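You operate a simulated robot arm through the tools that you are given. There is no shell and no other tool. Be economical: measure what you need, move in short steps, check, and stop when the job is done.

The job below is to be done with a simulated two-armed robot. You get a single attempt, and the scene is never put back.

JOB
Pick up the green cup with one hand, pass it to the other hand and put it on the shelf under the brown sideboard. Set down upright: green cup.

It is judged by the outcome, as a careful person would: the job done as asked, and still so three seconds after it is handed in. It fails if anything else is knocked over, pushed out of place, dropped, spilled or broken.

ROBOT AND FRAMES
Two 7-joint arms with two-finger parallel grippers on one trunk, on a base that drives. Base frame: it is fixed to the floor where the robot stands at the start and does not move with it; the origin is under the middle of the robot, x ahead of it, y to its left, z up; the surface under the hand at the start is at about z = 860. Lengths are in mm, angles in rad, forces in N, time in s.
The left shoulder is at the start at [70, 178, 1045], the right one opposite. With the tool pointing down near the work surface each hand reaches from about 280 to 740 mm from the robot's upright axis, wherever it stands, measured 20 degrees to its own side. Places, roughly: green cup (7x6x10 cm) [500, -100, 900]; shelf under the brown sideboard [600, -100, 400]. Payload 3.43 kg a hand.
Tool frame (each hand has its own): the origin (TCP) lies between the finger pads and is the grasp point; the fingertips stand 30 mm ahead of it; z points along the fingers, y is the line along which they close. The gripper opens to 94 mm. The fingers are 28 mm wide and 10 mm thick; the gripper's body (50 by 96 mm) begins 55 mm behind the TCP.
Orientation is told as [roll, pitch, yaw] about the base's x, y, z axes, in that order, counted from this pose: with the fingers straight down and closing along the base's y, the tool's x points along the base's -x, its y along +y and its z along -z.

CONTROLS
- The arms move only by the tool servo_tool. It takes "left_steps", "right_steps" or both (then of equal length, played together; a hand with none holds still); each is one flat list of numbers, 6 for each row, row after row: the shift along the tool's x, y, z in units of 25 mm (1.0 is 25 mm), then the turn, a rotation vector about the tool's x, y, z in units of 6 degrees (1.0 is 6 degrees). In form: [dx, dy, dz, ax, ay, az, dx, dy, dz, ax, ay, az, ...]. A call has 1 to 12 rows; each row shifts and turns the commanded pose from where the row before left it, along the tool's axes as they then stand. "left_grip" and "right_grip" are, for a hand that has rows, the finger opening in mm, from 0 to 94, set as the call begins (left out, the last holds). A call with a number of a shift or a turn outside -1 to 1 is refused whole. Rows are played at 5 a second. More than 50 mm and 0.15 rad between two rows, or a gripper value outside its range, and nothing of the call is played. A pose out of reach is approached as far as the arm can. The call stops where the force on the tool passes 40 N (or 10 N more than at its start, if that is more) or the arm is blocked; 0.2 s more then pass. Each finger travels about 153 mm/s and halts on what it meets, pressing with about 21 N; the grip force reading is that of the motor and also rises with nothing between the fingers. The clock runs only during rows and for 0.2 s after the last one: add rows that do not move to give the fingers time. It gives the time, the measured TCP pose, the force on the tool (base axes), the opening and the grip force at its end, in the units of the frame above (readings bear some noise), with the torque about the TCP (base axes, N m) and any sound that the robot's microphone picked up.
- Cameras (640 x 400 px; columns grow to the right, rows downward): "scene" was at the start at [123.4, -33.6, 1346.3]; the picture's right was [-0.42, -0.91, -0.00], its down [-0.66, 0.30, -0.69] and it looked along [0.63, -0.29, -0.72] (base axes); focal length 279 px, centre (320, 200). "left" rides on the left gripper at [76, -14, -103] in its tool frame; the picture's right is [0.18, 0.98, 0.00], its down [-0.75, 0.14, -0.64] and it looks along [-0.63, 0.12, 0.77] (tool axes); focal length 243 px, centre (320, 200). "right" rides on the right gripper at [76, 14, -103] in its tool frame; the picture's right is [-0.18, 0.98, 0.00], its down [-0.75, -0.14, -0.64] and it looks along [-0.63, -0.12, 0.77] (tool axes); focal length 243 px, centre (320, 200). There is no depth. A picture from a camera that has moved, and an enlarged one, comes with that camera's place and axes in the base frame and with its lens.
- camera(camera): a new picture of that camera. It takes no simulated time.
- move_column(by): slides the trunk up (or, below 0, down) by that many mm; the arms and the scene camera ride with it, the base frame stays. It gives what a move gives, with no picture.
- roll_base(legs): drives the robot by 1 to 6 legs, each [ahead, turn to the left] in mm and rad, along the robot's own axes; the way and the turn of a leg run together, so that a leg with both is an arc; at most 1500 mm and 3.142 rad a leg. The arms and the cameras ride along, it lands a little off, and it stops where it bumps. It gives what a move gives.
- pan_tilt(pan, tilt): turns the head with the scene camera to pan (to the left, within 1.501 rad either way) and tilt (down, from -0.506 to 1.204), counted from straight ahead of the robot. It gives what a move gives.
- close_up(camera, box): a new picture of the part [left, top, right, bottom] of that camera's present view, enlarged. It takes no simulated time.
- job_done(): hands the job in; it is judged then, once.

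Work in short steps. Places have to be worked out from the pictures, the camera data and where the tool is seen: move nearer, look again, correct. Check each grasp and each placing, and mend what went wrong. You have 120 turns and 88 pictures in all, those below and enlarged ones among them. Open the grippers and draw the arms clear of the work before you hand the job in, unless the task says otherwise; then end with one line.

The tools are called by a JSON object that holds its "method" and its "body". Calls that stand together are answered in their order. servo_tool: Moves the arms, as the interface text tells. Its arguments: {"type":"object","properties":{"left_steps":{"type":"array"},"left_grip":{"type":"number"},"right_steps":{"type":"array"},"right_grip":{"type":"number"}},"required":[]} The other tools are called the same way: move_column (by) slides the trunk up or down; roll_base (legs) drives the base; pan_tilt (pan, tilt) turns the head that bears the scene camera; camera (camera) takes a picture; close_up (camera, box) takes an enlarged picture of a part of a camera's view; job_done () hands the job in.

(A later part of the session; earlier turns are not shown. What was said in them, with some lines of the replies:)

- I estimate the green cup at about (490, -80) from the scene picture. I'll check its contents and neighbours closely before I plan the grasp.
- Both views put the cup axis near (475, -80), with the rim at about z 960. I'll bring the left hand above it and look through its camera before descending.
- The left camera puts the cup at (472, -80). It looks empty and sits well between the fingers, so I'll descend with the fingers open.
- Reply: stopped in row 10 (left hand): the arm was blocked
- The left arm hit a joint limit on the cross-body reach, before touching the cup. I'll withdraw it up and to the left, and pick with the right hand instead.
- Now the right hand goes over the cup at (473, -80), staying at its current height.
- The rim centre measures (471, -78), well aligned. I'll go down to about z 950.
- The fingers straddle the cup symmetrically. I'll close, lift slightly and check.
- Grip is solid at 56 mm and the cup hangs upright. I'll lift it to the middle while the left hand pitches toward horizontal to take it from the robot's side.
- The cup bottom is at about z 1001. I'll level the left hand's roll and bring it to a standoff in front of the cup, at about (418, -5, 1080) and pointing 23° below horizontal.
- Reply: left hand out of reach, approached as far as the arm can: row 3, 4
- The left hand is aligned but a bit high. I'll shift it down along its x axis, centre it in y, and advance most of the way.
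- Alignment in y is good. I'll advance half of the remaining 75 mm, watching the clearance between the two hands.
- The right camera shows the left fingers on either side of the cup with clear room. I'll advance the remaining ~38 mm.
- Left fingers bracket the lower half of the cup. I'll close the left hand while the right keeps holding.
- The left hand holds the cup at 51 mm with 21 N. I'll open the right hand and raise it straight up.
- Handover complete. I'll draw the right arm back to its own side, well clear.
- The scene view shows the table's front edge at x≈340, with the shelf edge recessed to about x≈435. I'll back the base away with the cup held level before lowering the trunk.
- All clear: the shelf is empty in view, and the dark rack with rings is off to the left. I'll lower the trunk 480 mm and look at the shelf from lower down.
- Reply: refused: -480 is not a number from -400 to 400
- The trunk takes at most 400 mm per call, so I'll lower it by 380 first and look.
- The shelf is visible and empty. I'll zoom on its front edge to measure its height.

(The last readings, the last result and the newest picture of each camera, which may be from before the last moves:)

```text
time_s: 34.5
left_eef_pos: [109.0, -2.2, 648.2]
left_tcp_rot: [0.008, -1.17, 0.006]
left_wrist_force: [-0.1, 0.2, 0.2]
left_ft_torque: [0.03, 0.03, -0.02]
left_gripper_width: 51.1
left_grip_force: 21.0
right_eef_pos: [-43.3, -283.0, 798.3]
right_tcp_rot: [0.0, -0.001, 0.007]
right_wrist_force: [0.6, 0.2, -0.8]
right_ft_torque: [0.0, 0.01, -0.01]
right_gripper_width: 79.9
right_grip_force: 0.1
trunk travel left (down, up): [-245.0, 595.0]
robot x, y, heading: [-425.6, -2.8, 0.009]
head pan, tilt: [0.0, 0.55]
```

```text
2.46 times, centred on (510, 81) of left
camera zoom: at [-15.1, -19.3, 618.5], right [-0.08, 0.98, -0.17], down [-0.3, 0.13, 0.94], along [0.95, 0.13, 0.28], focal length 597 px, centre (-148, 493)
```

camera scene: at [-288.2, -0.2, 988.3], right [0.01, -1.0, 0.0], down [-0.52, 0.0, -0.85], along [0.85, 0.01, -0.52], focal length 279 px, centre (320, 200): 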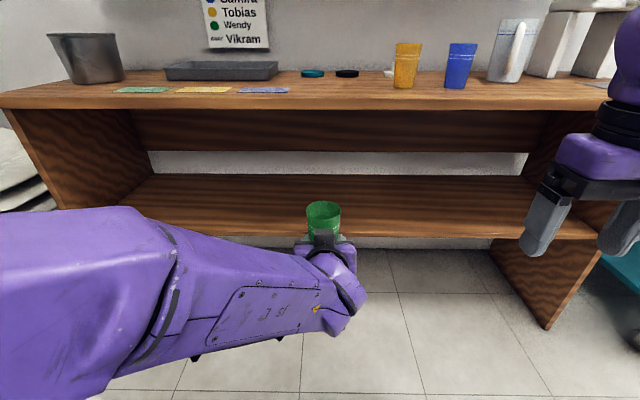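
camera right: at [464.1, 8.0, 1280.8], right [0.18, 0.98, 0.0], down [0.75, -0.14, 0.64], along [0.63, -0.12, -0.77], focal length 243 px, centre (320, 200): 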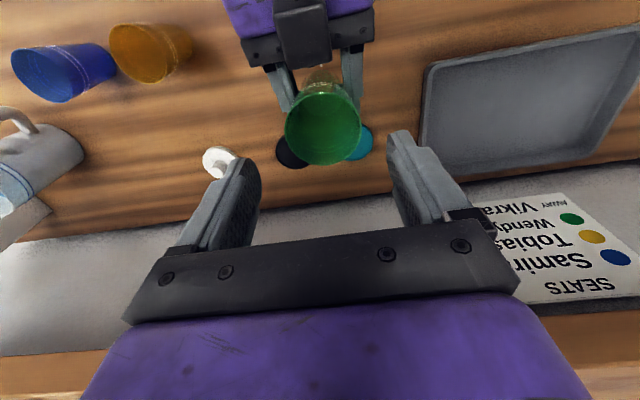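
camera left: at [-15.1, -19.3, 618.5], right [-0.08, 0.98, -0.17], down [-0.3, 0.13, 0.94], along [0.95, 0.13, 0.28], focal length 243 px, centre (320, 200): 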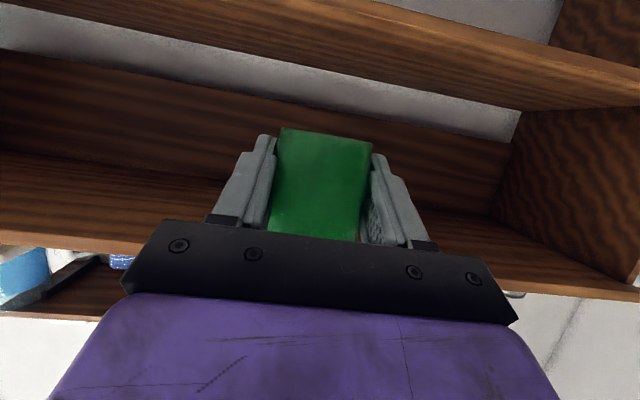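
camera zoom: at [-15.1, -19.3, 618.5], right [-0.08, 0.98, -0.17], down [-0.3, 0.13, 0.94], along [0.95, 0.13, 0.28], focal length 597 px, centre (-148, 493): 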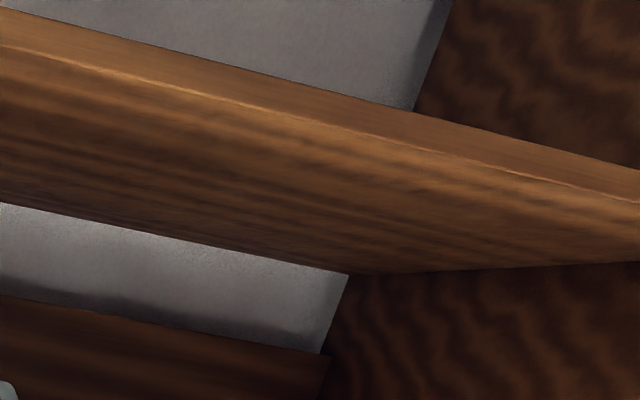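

I measure the shelf top at z≈452 with its front edge at x≈394, running back to x≈797. I'll extend the left arm 150 mm forward and draw the right arm 100 mm back, so the right arm stays clear of the table edge.

{"method": "servo_tool", "body": {"left_steps": [-0.39, 0, 0.92, 0, 0, 0, -0.39, 0, 0.92, 0, 0, 0, -0.39, 0, 0.92, 0, 0, 0, -0.39, 0, 0.92, 0, 0, 0, -0.39, 0, 0.92, 0, 0, 0, -0.39, 0, 0.92, 0, 0, 0, 0, 0, 0, 0, 0, 0], "right_steps": [0.67, 0, 0, 0, 0, 0, 0.67, 0, 0, 0, 0, 0, 0.67, 0, 0, 0, 0, 0, 0.67, 0, 0, 0, 0, 0, 0.67, 0, 0, 0, 0, 0, 0.67, 0, 0, 0, 0, 0, 0, 0, 0, 0, 0, 0]}}

{"method": "move_column", "body": {"by": -133}}

{"method": "camera", "body": {"camera": "scene"}}

{"method": "camera", "body": {"camera": "left"}}

```text
time_s: 36.3
left_eef_pos: [271.9, 31.0, 677.1]
left_tcp_rot: [-0.212, -1.172, 0.258]
left_wrist_force: [0.0, 0.3, -0.6]
left_ft_torque: [0.0, -0.02, 0.03]
left_gripper_width: 51.0
left_grip_force: 21.0
right_eef_pos: [-136.8, -275.3, 791.6]
right_tcp_rot: [0.002, -0.004, 0.007]
right_wrist_force: [-0.5, 0.3, 0.4]
right_ft_torque: [0.0, -0.01, 0.0]
right_gripper_width: 80.2
right_grip_force: 0.1
right hand out of reach, approached as far as the arm can: row 5, 6
trunk travel left (down, up): [-245.0, 595.0]
robot x, y, heading: [-430.2, 1.8, 0.006]
head pan, tilt: [0.0, 0.55]
stopped in row 7 (left hand): the arm was blocked; the commanded pose is now the measured one
```

```text
time_s: 37.9
left_eef_pos: [270.1, 30.6, 544.5]
left_tcp_rot: [-0.213, -1.17, 0.257]
left_wrist_force: [0.6, -0.4, 0.3]
left_ft_torque: [-0.03, 0.01, 0.0]
left_gripper_width: 50.7
left_grip_force: 21.1
right_eef_pos: [-137.8, -276.1, 659.3]
right_tcp_rot: [0.001, -0.003, 0.007]
right_wrist_force: [0.5, 0.7, 0.5]
right_ft_torque: [0.02, 0.01, 0.05]
right_gripper_width: 79.7
right_grip_force: 0.1
trunk travel left (down, up): [-112.0, 728.0]
robot x, y, heading: [-427.0, -0.8, 0.002]
head pan, tilt: [0.0, 0.55]
```

```text
51 pictures are left
camera scene: at [-288.2, -0.1, 855.4], right [0.01, -1.0, 0.0], down [-0.52, 0.0, -0.85], along [0.85, 0.01, -0.52], focal length 279 px, centre (320, 200)
```

scene: 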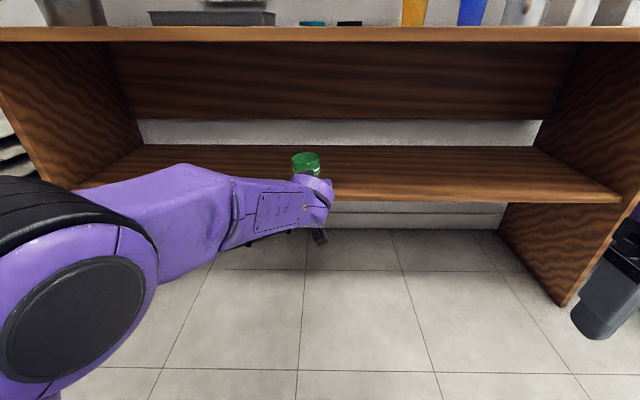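

```text
50 pictures are left
camera left: at [148.2, 4.9, 514.9], right [-0.13, 0.96, -0.25], down [-0.32, 0.2, 0.93], along [0.94, 0.2, 0.28], focal length 243 px, centre (320, 200)
```

left: 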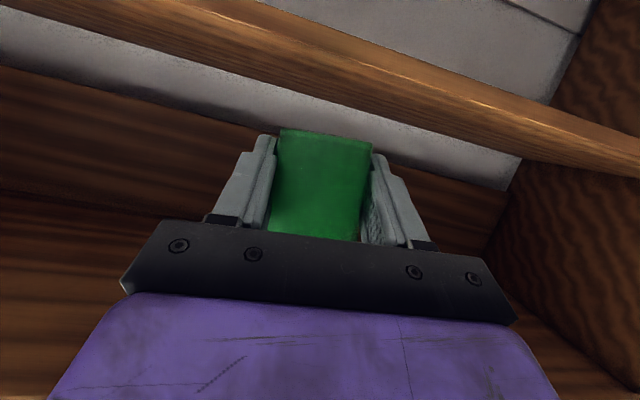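

Reaching that far drove the left wrist to a limit, tilting the cup about 5°; the grip is intact. I'll pull back 90 mm, shift 100 mm toward the left arm's own side, and level the cup.

{"method": "servo_tool", "body": {"left_steps": [0, 0, -0.96, 0, 0, 0, 0, 0, -0.95, 0, 0, 0, 0, 0, -0.95, 0, 0, 0, 0.4, 0.8, 0, 0, 0, 0, 0.45, 0.82, 0, 0, 0, 0, 0.45, 0.82, 0, 0, 0, 0.27, 0.45, 0.82, 0, 0, 0, 0.27, 0.46, 0.82, 0, 0, 0, 0.27, 0, 0, 0, 0, 0, 0]}}

{"method": "camera", "body": {"camera": "left"}}

{"method": "camera", "body": {"camera": "scene"}}

```text
time_s: 39.9
left_eef_pos: [178.2, 124.5, 512.1]
left_tcp_rot: [0.009, -1.182, 0.019]
left_wrist_force: [0.5, -0.8, 0.7]
left_ft_torque: [-0.02, 0.01, -0.02]
left_gripper_width: 50.9
left_grip_force: 21.2
right_eef_pos: [-137.0, -276.4, 659.7]
right_tcp_rot: [0.002, -0.004, 0.008]
right_wrist_force: [-0.3, 0.1, 0.3]
right_ft_torque: [-0.01, -0.01, 0.02]
right_gripper_width: 80.3
right_grip_force: 0.0
trunk travel left (down, up): [-112.0, 728.0]
robot x, y, heading: [-427.5, -1.8, 0.005]
head pan, tilt: [0.0, 0.55]
```

```text
49 pictures are left
camera left: at [54.4, 105.5, 481.0], right [-0.1, 0.98, -0.17], down [-0.31, 0.13, 0.94], along [0.95, 0.14, 0.29], focal length 243 px, centre (320, 200)
```

left: 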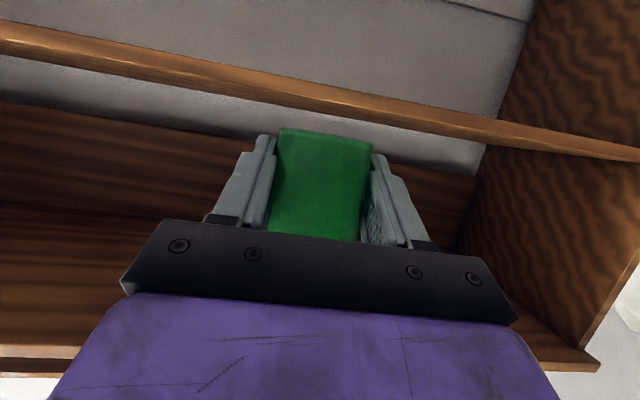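

```text
48 pictures are left
camera scene: at [-288.1, 0.0, 855.3], right [0.01, -1.0, 0.0], down [-0.52, 0.0, -0.85], along [0.85, 0.01, -0.52], focal length 279 px, centre (320, 200)
```

scene: 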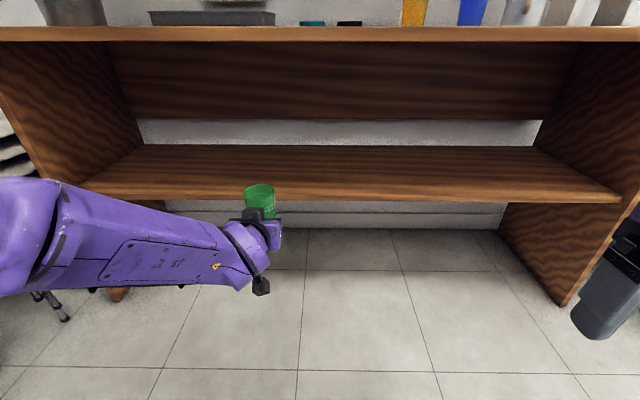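

The cup is level again at (178, 124), with its bottom at about z 484. The left camera is near shelf height, so I'll zoom to measure the shelf's top edge accurately.

{"method": "close_up", "body": {"camera": "left", "box": [80, 20, 400, 220]}}

{"method": "close_up", "body": {"camera": "scene", "box": [200, 130, 360, 230]}}

```text
2.00 times, centred on (240, 120) of left
camera zoom: at [54.4, 105.5, 481.0], right [-0.1, 0.98, -0.17], down [-0.31, 0.13, 0.94], along [0.95, 0.14, 0.29], focal length 485 px, centre (480, 360)
```

zoom: 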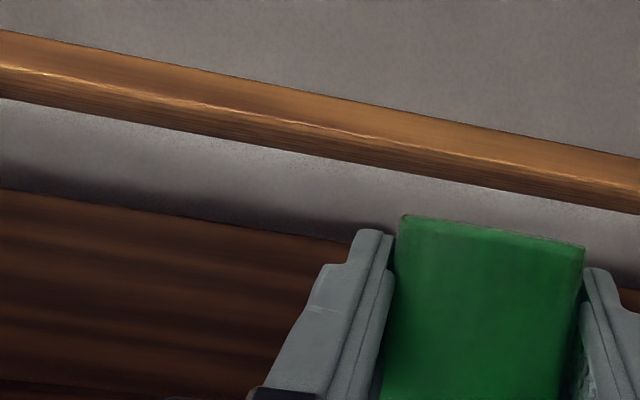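

```text
4.00 times, centred on (280, 180) of scene
camera zoom: at [-288.1, 0.0, 855.3], right [0.01, -1.0, 0.0], down [-0.52, 0.0, -0.85], along [0.85, 0.01, -0.52], focal length 1117 px, centre (480, 280)
```

zoom: 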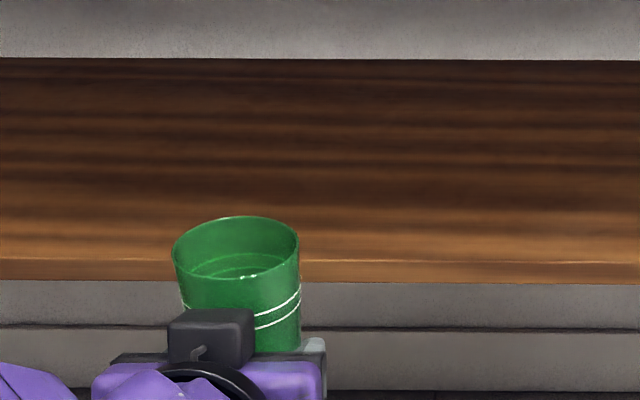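

The shelf top is at z≈448 and its front edge at x≈405. With the cup bottom near 484 there are ~36 mm of clearance, so I'll drive forward 200 mm and recheck.

{"method": "roll_base", "body": {"legs": [[200, 0]]}}

{"method": "camera", "body": {"camera": "scene"}}

{"method": "camera", "body": {"camera": "left"}}

{"method": "camera", "body": {"camera": "right"}}

```text
time_s: 41.5
left_eef_pos: [376.2, 123.6, 511.7]
left_tcp_rot: [0.007, -1.181, 0.017]
left_wrist_force: [-0.4, 0.2, -0.5]
left_ft_torque: [-0.01, -0.02, 0.01]
left_gripper_width: 50.9
left_grip_force: 20.6
right_eef_pos: [59.5, -275.3, 659.0]
right_tcp_rot: [0.001, -0.002, 0.007]
right_wrist_force: [0.1, -0.4, -0.6]
right_ft_torque: [0.0, 0.01, -0.05]
right_gripper_width: 80.2
right_grip_force: 0.0
trunk travel left (down, up): [-112.0, 728.0]
robot x, y, heading: [-229.5, 0.8, 0.008]
head pan, tilt: [0.0, 0.55]
```

```text
45 pictures are left
camera scene: at [-90.7, 0.9, 855.3], right [0.01, -1.0, 0.0], down [-0.52, 0.0, -0.85], along [0.85, 0.0, -0.52], focal length 279 px, centre (320, 200)
```

scene: 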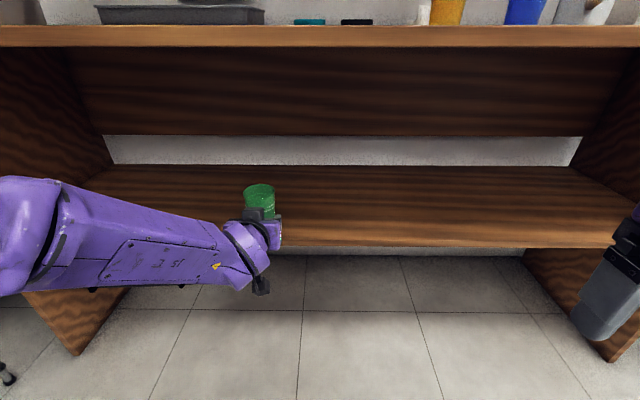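

```text
44 pictures are left
camera left: at [252.1, 106.1, 481.1], right [-0.1, 0.98, -0.17], down [-0.31, 0.13, 0.94], along [0.95, 0.14, 0.29], focal length 243 px, centre (320, 200)
```

left: 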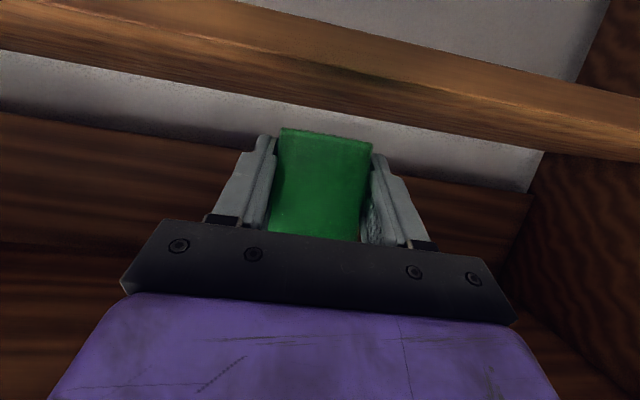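

```text
43 pictures are left
camera right: at [-17.2, -261.2, 761.0], right [0.18, 0.98, 0.0], down [0.75, -0.14, 0.64], along [0.63, -0.11, -0.77], focal length 243 px, centre (320, 200)
```

right: 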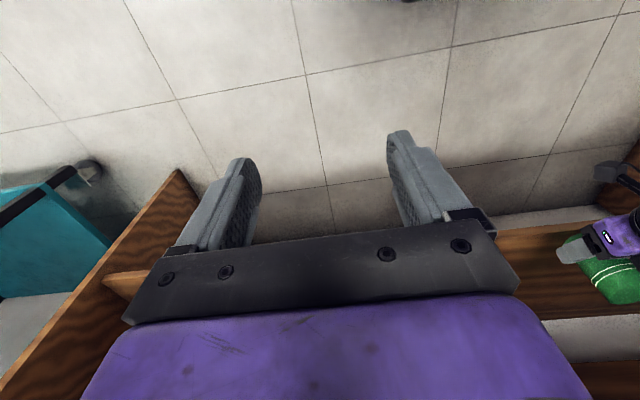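

All clear; shelf height re-measures at about 450. I'll drive the last 108 mm, so the cup ends near x≈484.

{"method": "roll_base", "body": {"legs": [[108, 0]]}}

{"method": "camera", "body": {"camera": "scene"}}

{"method": "camera", "body": {"camera": "left"}}

{"method": "camera", "body": {"camera": "right"}}

```text
time_s: 42.7
left_eef_pos: [484.0, 124.5, 511.2]
left_tcp_rot: [0.008, -1.181, 0.017]
left_wrist_force: [-0.2, 0.2, -1.3]
left_ft_torque: [-0.02, 0.0, 0.01]
left_gripper_width: 51.0
left_grip_force: 21.7
right_eef_pos: [169.6, -274.0, 659.4]
right_tcp_rot: [0.003, -0.004, 0.007]
right_wrist_force: [0.8, 0.1, -0.3]
right_ft_torque: [-0.02, -0.01, 0.03]
right_gripper_width: 79.9
right_grip_force: 0.1
trunk travel left (down, up): [-112.0, 728.0]
robot x, y, heading: [-119.1, 2.1, 0.005]
head pan, tilt: [0.0, 0.55]
```

```text
42 pictures are left
camera scene: at [18.1, 1.2, 855.3], right [0.0, -1.0, 0.0], down [-0.52, 0.0, -0.85], along [0.85, 0.0, -0.52], focal length 279 px, centre (320, 200)
```

scene: 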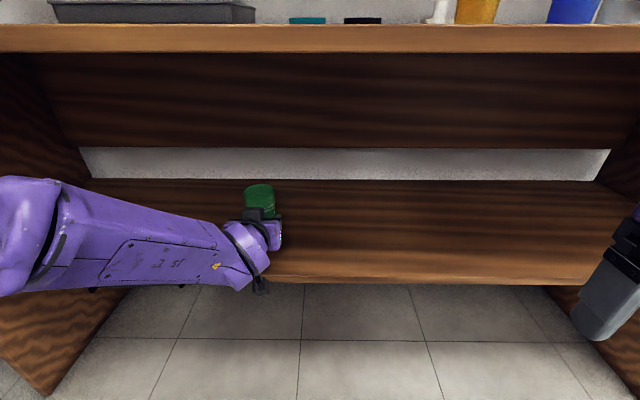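

```text
41 pictures are left
camera left: at [361.0, 106.1, 481.1], right [-0.09, 0.98, -0.17], down [-0.31, 0.13, 0.94], along [0.95, 0.14, 0.29], focal length 243 px, centre (320, 200)
```

left: 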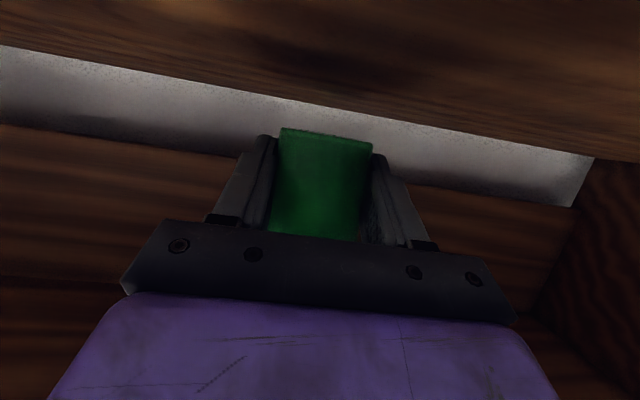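

```text
40 pictures are left
camera right: at [91.2, -260.9, 761.0], right [0.18, 0.98, 0.0], down [0.75, -0.14, 0.64], along [0.63, -0.11, -0.77], focal length 243 px, centre (320, 200)
```

right: 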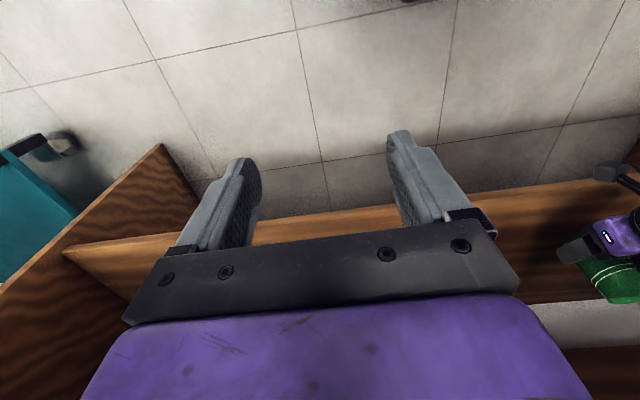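

The cup is over the shelf, about 80 mm behind the front edge. I'll lower it 24 mm, then look.

{"method": "servo_tool", "body": {"left_steps": [0.3, 0, 0.123, 0, 0, 0, 0.3, 0, 0.123, 0, 0, 0, 0.29, 0, 0.119, 0, 0, 0, 0, 0, 0, 0, 0, 0]}}

{"method": "close_up", "body": {"camera": "left", "box": [180, 60, 460, 235]}}

{"method": "close_up", "body": {"camera": "right", "box": [520, 140, 640, 320]}}

```text
time_s: 43.7
left_eef_pos: [485.4, 123.7, 488.8]
left_tcp_rot: [0.006, -1.18, 0.017]
left_wrist_force: [0.6, -0.2, 0.2]
left_ft_torque: [0.0, 0.02, -0.01]
left_gripper_width: 51.0
left_grip_force: 21.0
right_eef_pos: [168.4, -274.4, 658.8]
right_tcp_rot: [0.002, -0.003, 0.005]
right_wrist_force: [0.8, 0.4, -0.9]
right_ft_torque: [0.01, 0.0, 0.0]
right_gripper_width: 80.1
right_grip_force: 0.0
trunk travel left (down, up): [-112.0, 728.0]
robot x, y, heading: [-119.6, 2.6, 0.001]
head pan, tilt: [0.0, 0.55]
```

```text
2.29 times, centred on (320, 148) of left
camera zoom: at [361.4, 106.5, 456.1], right [-0.09, 0.98, -0.17], down [-0.31, 0.13, 0.94], along [0.95, 0.14, 0.29], focal length 555 px, centre (320, 320)
```

zoom: 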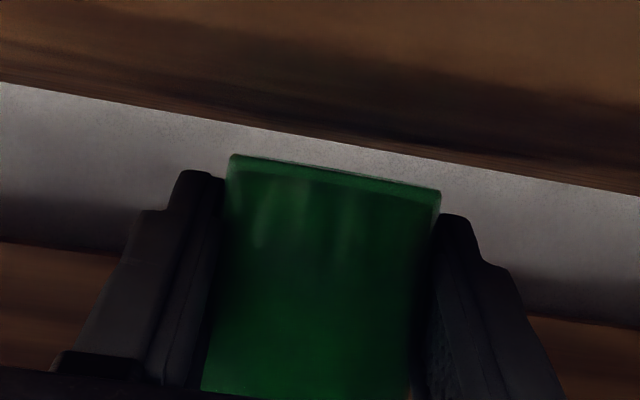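

```text
2.22 times, centred on (580, 230) of right
camera zoom: at [91.3, -260.9, 761.0], right [0.18, 0.98, 0.0], down [0.75, -0.14, 0.64], along [0.63, -0.11, -0.77], focal length 539 px, centre (-258, 133)
```

zoom: 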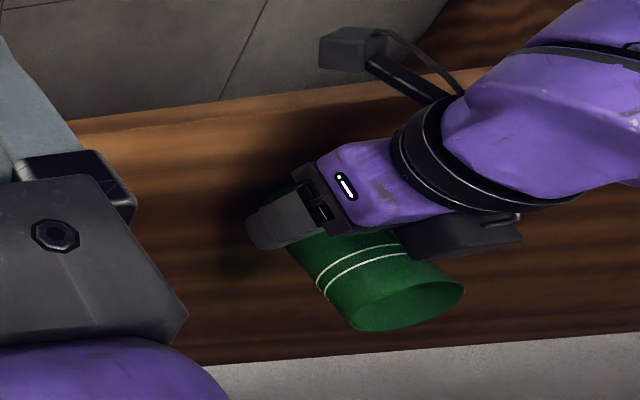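

Bottom is now about 10 mm above the shelf and the camera box is clear of the shelf edge. I'll lower in 2 mm rows and watch the force.

{"method": "servo_tool", "body": {"left_steps": [0.074, 0, 0.03, 0, 0, 0, 0.074, 0, 0.03, 0, 0, 0, 0.074, 0, 0.03, 0, 0, 0, 0, 0, 0, 0, 0, 0]}}

{"method": "servo_tool", "body": {"left_steps": [0.074, 0, 0.03, 0, 0, 0, 0, 0, 0, 0, 0, 0]}}

{"method": "close_up", "body": {"camera": "right", "box": [520, 140, 640, 320]}}

```text
time_s: 44.7
left_eef_pos: [485.6, 124.3, 482.8]
left_tcp_rot: [0.006, -1.179, 0.019]
left_wrist_force: [1.0, -1.2, 0.0]
left_ft_torque: [-0.02, 0.04, 0.0]
left_gripper_width: 51.1
left_grip_force: 21.1
right_eef_pos: [168.2, -275.3, 658.9]
right_tcp_rot: [0.001, -0.003, 0.003]
right_wrist_force: [0.1, -0.1, 0.0]
right_ft_torque: [-0.01, 0.0, -0.03]
right_gripper_width: 79.8
right_grip_force: 0.2
trunk travel left (down, up): [-112.0, 728.0]
robot x, y, heading: [-122.9, 1.1, 0.005]
head pan, tilt: [0.0, 0.55]
```

```text
time_s: 45.3
left_eef_pos: [485.9, 124.1, 480.1]
left_tcp_rot: [0.007, -1.181, 0.019]
left_wrist_force: [0.3, 0.2, 0.4]
left_ft_torque: [-0.01, 0.02, -0.01]
left_gripper_width: 51.0
left_grip_force: 21.2
right_eef_pos: [167.9, -275.0, 658.7]
right_tcp_rot: [0.0, -0.004, 0.006]
right_wrist_force: [0.4, 0.2, -0.1]
right_ft_torque: [-0.02, -0.02, 0.03]
right_gripper_width: 79.9
right_grip_force: 0.1
trunk travel left (down, up): [-112.0, 728.0]
robot x, y, heading: [-122.8, 1.4, 0.003]
head pan, tilt: [0.0, 0.55]
```

```text
2.22 times, centred on (580, 230) of right
camera zoom: at [91.2, -260.9, 761.0], right [0.18, 0.98, 0.0], down [0.75, -0.14, 0.64], along [0.63, -0.11, -0.77], focal length 539 px, centre (-258, 133)
```

zoom: 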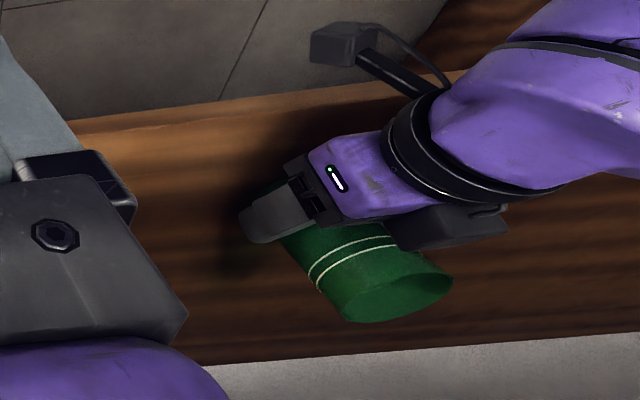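

No contact yet (TCP 480, bottom ~452). I'll continue in 1 mm rows.

{"method": "servo_tool", "body": {"left_steps": [0.037, 0, 0.015, 0, 0, 0, 0.037, 0, 0.015, 0, 0, 0, 0, 0, 0, 0, 0, 0]}}

{"method": "servo_tool", "body": {"left_steps": [0.037, 0, 0.015, 0, 0, 0, 0, 0, 0, 0, 0, 0]}}

```text
time_s: 46.1
left_eef_pos: [485.2, 123.7, 479.4]
left_tcp_rot: [0.007, -1.178, 0.018]
left_wrist_force: [-0.9, 0.4, 0.1]
left_ft_torque: [-0.02, -0.04, 0.01]
left_gripper_width: 50.9
left_grip_force: 20.8
right_eef_pos: [168.8, -274.1, 659.7]
right_tcp_rot: [0.002, -0.004, 0.006]
right_wrist_force: [0.5, -0.3, 0.3]
right_ft_torque: [-0.03, 0.01, 0.0]
right_gripper_width: 80.1
right_grip_force: 0.0
trunk travel left (down, up): [-112.0, 728.0]
robot x, y, heading: [-120.9, -0.1, 0.002]
head pan, tilt: [0.0, 0.55]
```

```text
time_s: 46.7
left_eef_pos: [485.1, 124.9, 477.6]
left_tcp_rot: [0.007, -1.18, 0.02]
left_wrist_force: [0.5, 0.1, 0.4]
left_ft_torque: [0.0, 0.0, 0.0]
left_gripper_width: 50.8
left_grip_force: 20.6
right_eef_pos: [168.8, -275.2, 659.9]
right_tcp_rot: [0.001, -0.003, 0.005]
right_wrist_force: [0.2, 0.3, -0.2]
right_ft_torque: [-0.02, 0.01, 0.03]
right_gripper_width: 79.8
right_grip_force: 0.0
trunk travel left (down, up): [-112.0, 728.0]
robot x, y, heading: [-122.3, 2.6, -0.001]
head pan, tilt: [0.0, 0.55]
```

Still free. Two more 1 mm steps, checking each.

{"method": "servo_tool", "body": {"left_steps": [0.037, 0, 0.015, 0, 0, 0, 0.037, 0, 0.015, 0, 0, 0, 0, 0, 0, 0, 0, 0]}}

{"method": "close_up", "body": {"camera": "left", "box": [220, 60, 420, 185]}}

```text
time_s: 47.5
left_eef_pos: [485.3, 122.9, 477.3]
left_tcp_rot: [0.006, -1.183, 0.018]
left_wrist_force: [0.6, 0.2, 5.8]
left_ft_torque: [-0.03, 0.07, -0.01]
left_gripper_width: 50.7
left_grip_force: 21.2
right_eef_pos: [168.3, -274.2, 659.4]
right_tcp_rot: [0.001, -0.003, 0.005]
right_wrist_force: [0.3, -0.1, 0.6]
right_ft_torque: [0.0, 0.01, 0.04]
right_gripper_width: 80.0
right_grip_force: 0.1
trunk travel left (down, up): [-112.0, 728.0]
robot x, y, heading: [-123.2, 2.3, 0.008]
head pan, tilt: [0.0, 0.55]
```

```text
3.20 times, centred on (320, 122) of left
camera zoom: at [361.2, 106.2, 445.4], right [-0.09, 0.98, -0.17], down [-0.31, 0.13, 0.94], along [0.95, 0.14, 0.29], focal length 776 px, centre (320, 448)
```

zoom: 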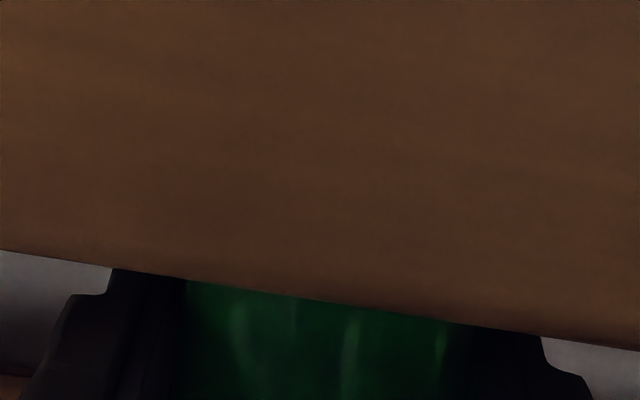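

Contact: 5.8 N upward, so the cup is on the shelf. I'll open slightly, then fully, holding still.

{"method": "servo_tool", "body": {"left_steps": [0, 0, 0, 0, 0, 0, 0, 0, 0, 0, 0, 0, 0, 0, 0, 0, 0, 0], "left_grip": 64}}

{"method": "servo_tool", "body": {"left_steps": [0, 0, 0, 0, 0, 0, 0, 0, 0, 0, 0, 0, 0, 0, 0, 0, 0, 0], "left_grip": 90}}

{"method": "close_up", "body": {"camera": "right", "box": [520, 140, 640, 320]}}

{"method": "close_up", "body": {"camera": "scene", "box": [200, 150, 360, 250]}}

```text
time_s: 48.3
left_eef_pos: [485.2, 123.9, 476.3]
left_tcp_rot: [0.006, -1.181, 0.017]
left_wrist_force: [-0.4, 0.5, -0.2]
left_ft_torque: [-0.01, 0.01, -0.03]
left_gripper_width: 63.9
left_grip_force: 0.0
right_eef_pos: [168.3, -274.3, 659.1]
right_tcp_rot: [0.001, -0.002, 0.005]
right_wrist_force: [0.0, 0.0, 0.7]
right_ft_torque: [-0.02, 0.01, -0.03]
right_gripper_width: 80.2
right_grip_force: 0.0
trunk travel left (down, up): [-112.0, 728.0]
robot x, y, heading: [-123.0, 4.2, 0.007]
head pan, tilt: [0.0, 0.55]
```

```text
time_s: 49.1
left_eef_pos: [485.8, 125.3, 476.5]
left_tcp_rot: [0.006, -1.183, 0.019]
left_wrist_force: [-0.7, 0.1, 1.0]
left_ft_torque: [0.0, 0.0, -0.02]
left_gripper_width: 90.1
left_grip_force: 0.1
right_eef_pos: [168.1, -275.2, 659.4]
right_tcp_rot: [0.001, -0.004, 0.005]
right_wrist_force: [-0.6, 0.0, 1.0]
right_ft_torque: [-0.01, -0.01, 0.01]
right_gripper_width: 80.0
right_grip_force: 0.1
trunk travel left (down, up): [-112.0, 728.0]
robot x, y, heading: [-120.9, -2.3, 0.005]
head pan, tilt: [0.0, 0.55]
```

```text
2.22 times, centred on (580, 230) of right
camera zoom: at [91.2, -260.9, 761.0], right [0.18, 0.98, 0.0], down [0.75, -0.14, 0.64], along [0.63, -0.11, -0.77], focal length 539 px, centre (-258, 133)
```

zoom: 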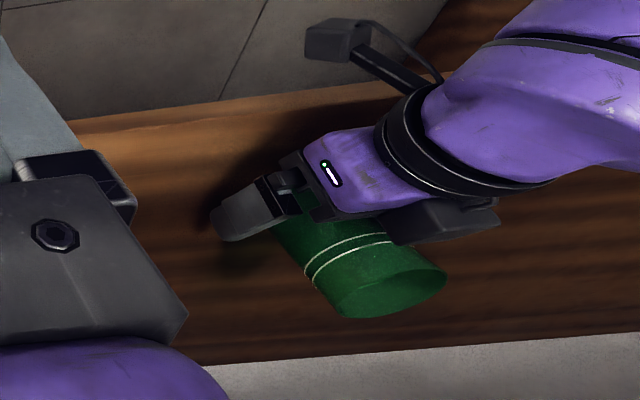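

```text
4.00 times, centred on (280, 200) of scene
camera zoom: at [18.1, 1.2, 855.3], right [0.0, -1.0, 0.0], down [-0.52, 0.0, -0.85], along [0.85, 0.0, -0.52], focal length 1117 px, centre (480, 200)
```

zoom: 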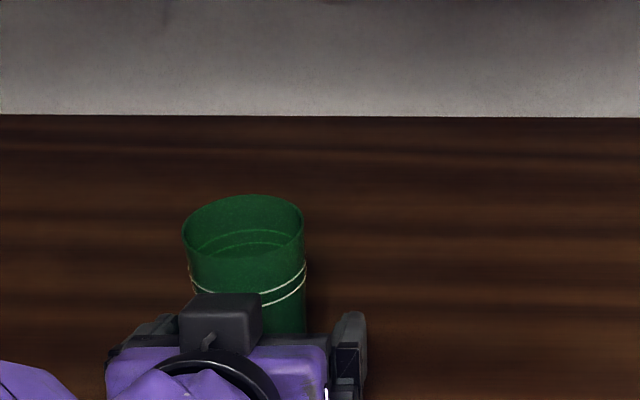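

The cup stands upright and free between the open fingers. I'll back the base straight out.

{"method": "roll_base", "body": {"legs": [[-300, 0]]}}

{"method": "camera", "body": {"camera": "scene"}}

{"method": "camera", "body": {"camera": "left"}}

```text
time_s: 51.1
left_eef_pos: [186.4, 119.7, 476.3]
left_tcp_rot: [0.006, -1.182, 0.012]
left_wrist_force: [2.0, -0.3, 0.7]
left_ft_torque: [-0.01, 0.01, -0.01]
left_gripper_width: 90.1
left_grip_force: 0.0
right_eef_pos: [-133.6, -278.3, 659.3]
right_tcp_rot: [0.001, -0.003, -0.004]
right_wrist_force: [0.0, 0.3, -0.5]
right_ft_torque: [0.01, 0.0, 0.02]
right_gripper_width: 80.0
right_grip_force: 0.1
trunk travel left (down, up): [-112.0, 728.0]
robot x, y, heading: [-423.1, 0.9, -0.003]
head pan, tilt: [0.0, 0.55]
```

```text
33 pictures are left
camera scene: at [-281.5, 0.1, 855.3], right [0.0, -1.0, 0.0], down [-0.52, 0.0, -0.85], along [0.85, 0.0, -0.52], focal length 279 px, centre (320, 200)
```

scene: 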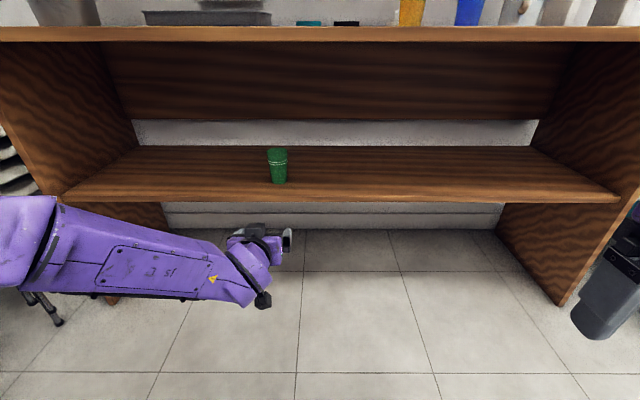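

```text
32 pictures are left
camera left: at [62.4, 102.5, 444.5], right [-0.09, 0.98, -0.17], down [-0.31, 0.13, 0.94], along [0.95, 0.13, 0.29], focal length 243 px, centre (320, 200)
```

left: 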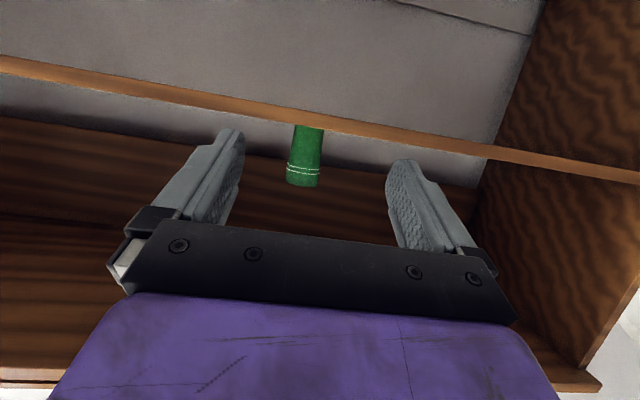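

The green cup stands upright on the shelf. Both grippers are open and clear, and nothing else was disturbed, so I'm handing in.

{"method": "job_done", "body": {}}

```text
The job is handed in.
```

The green cup was picked up with the right hand, passed to the left, and is standing upright on the shelf under the brown sideboard, with nothing else disturbed.
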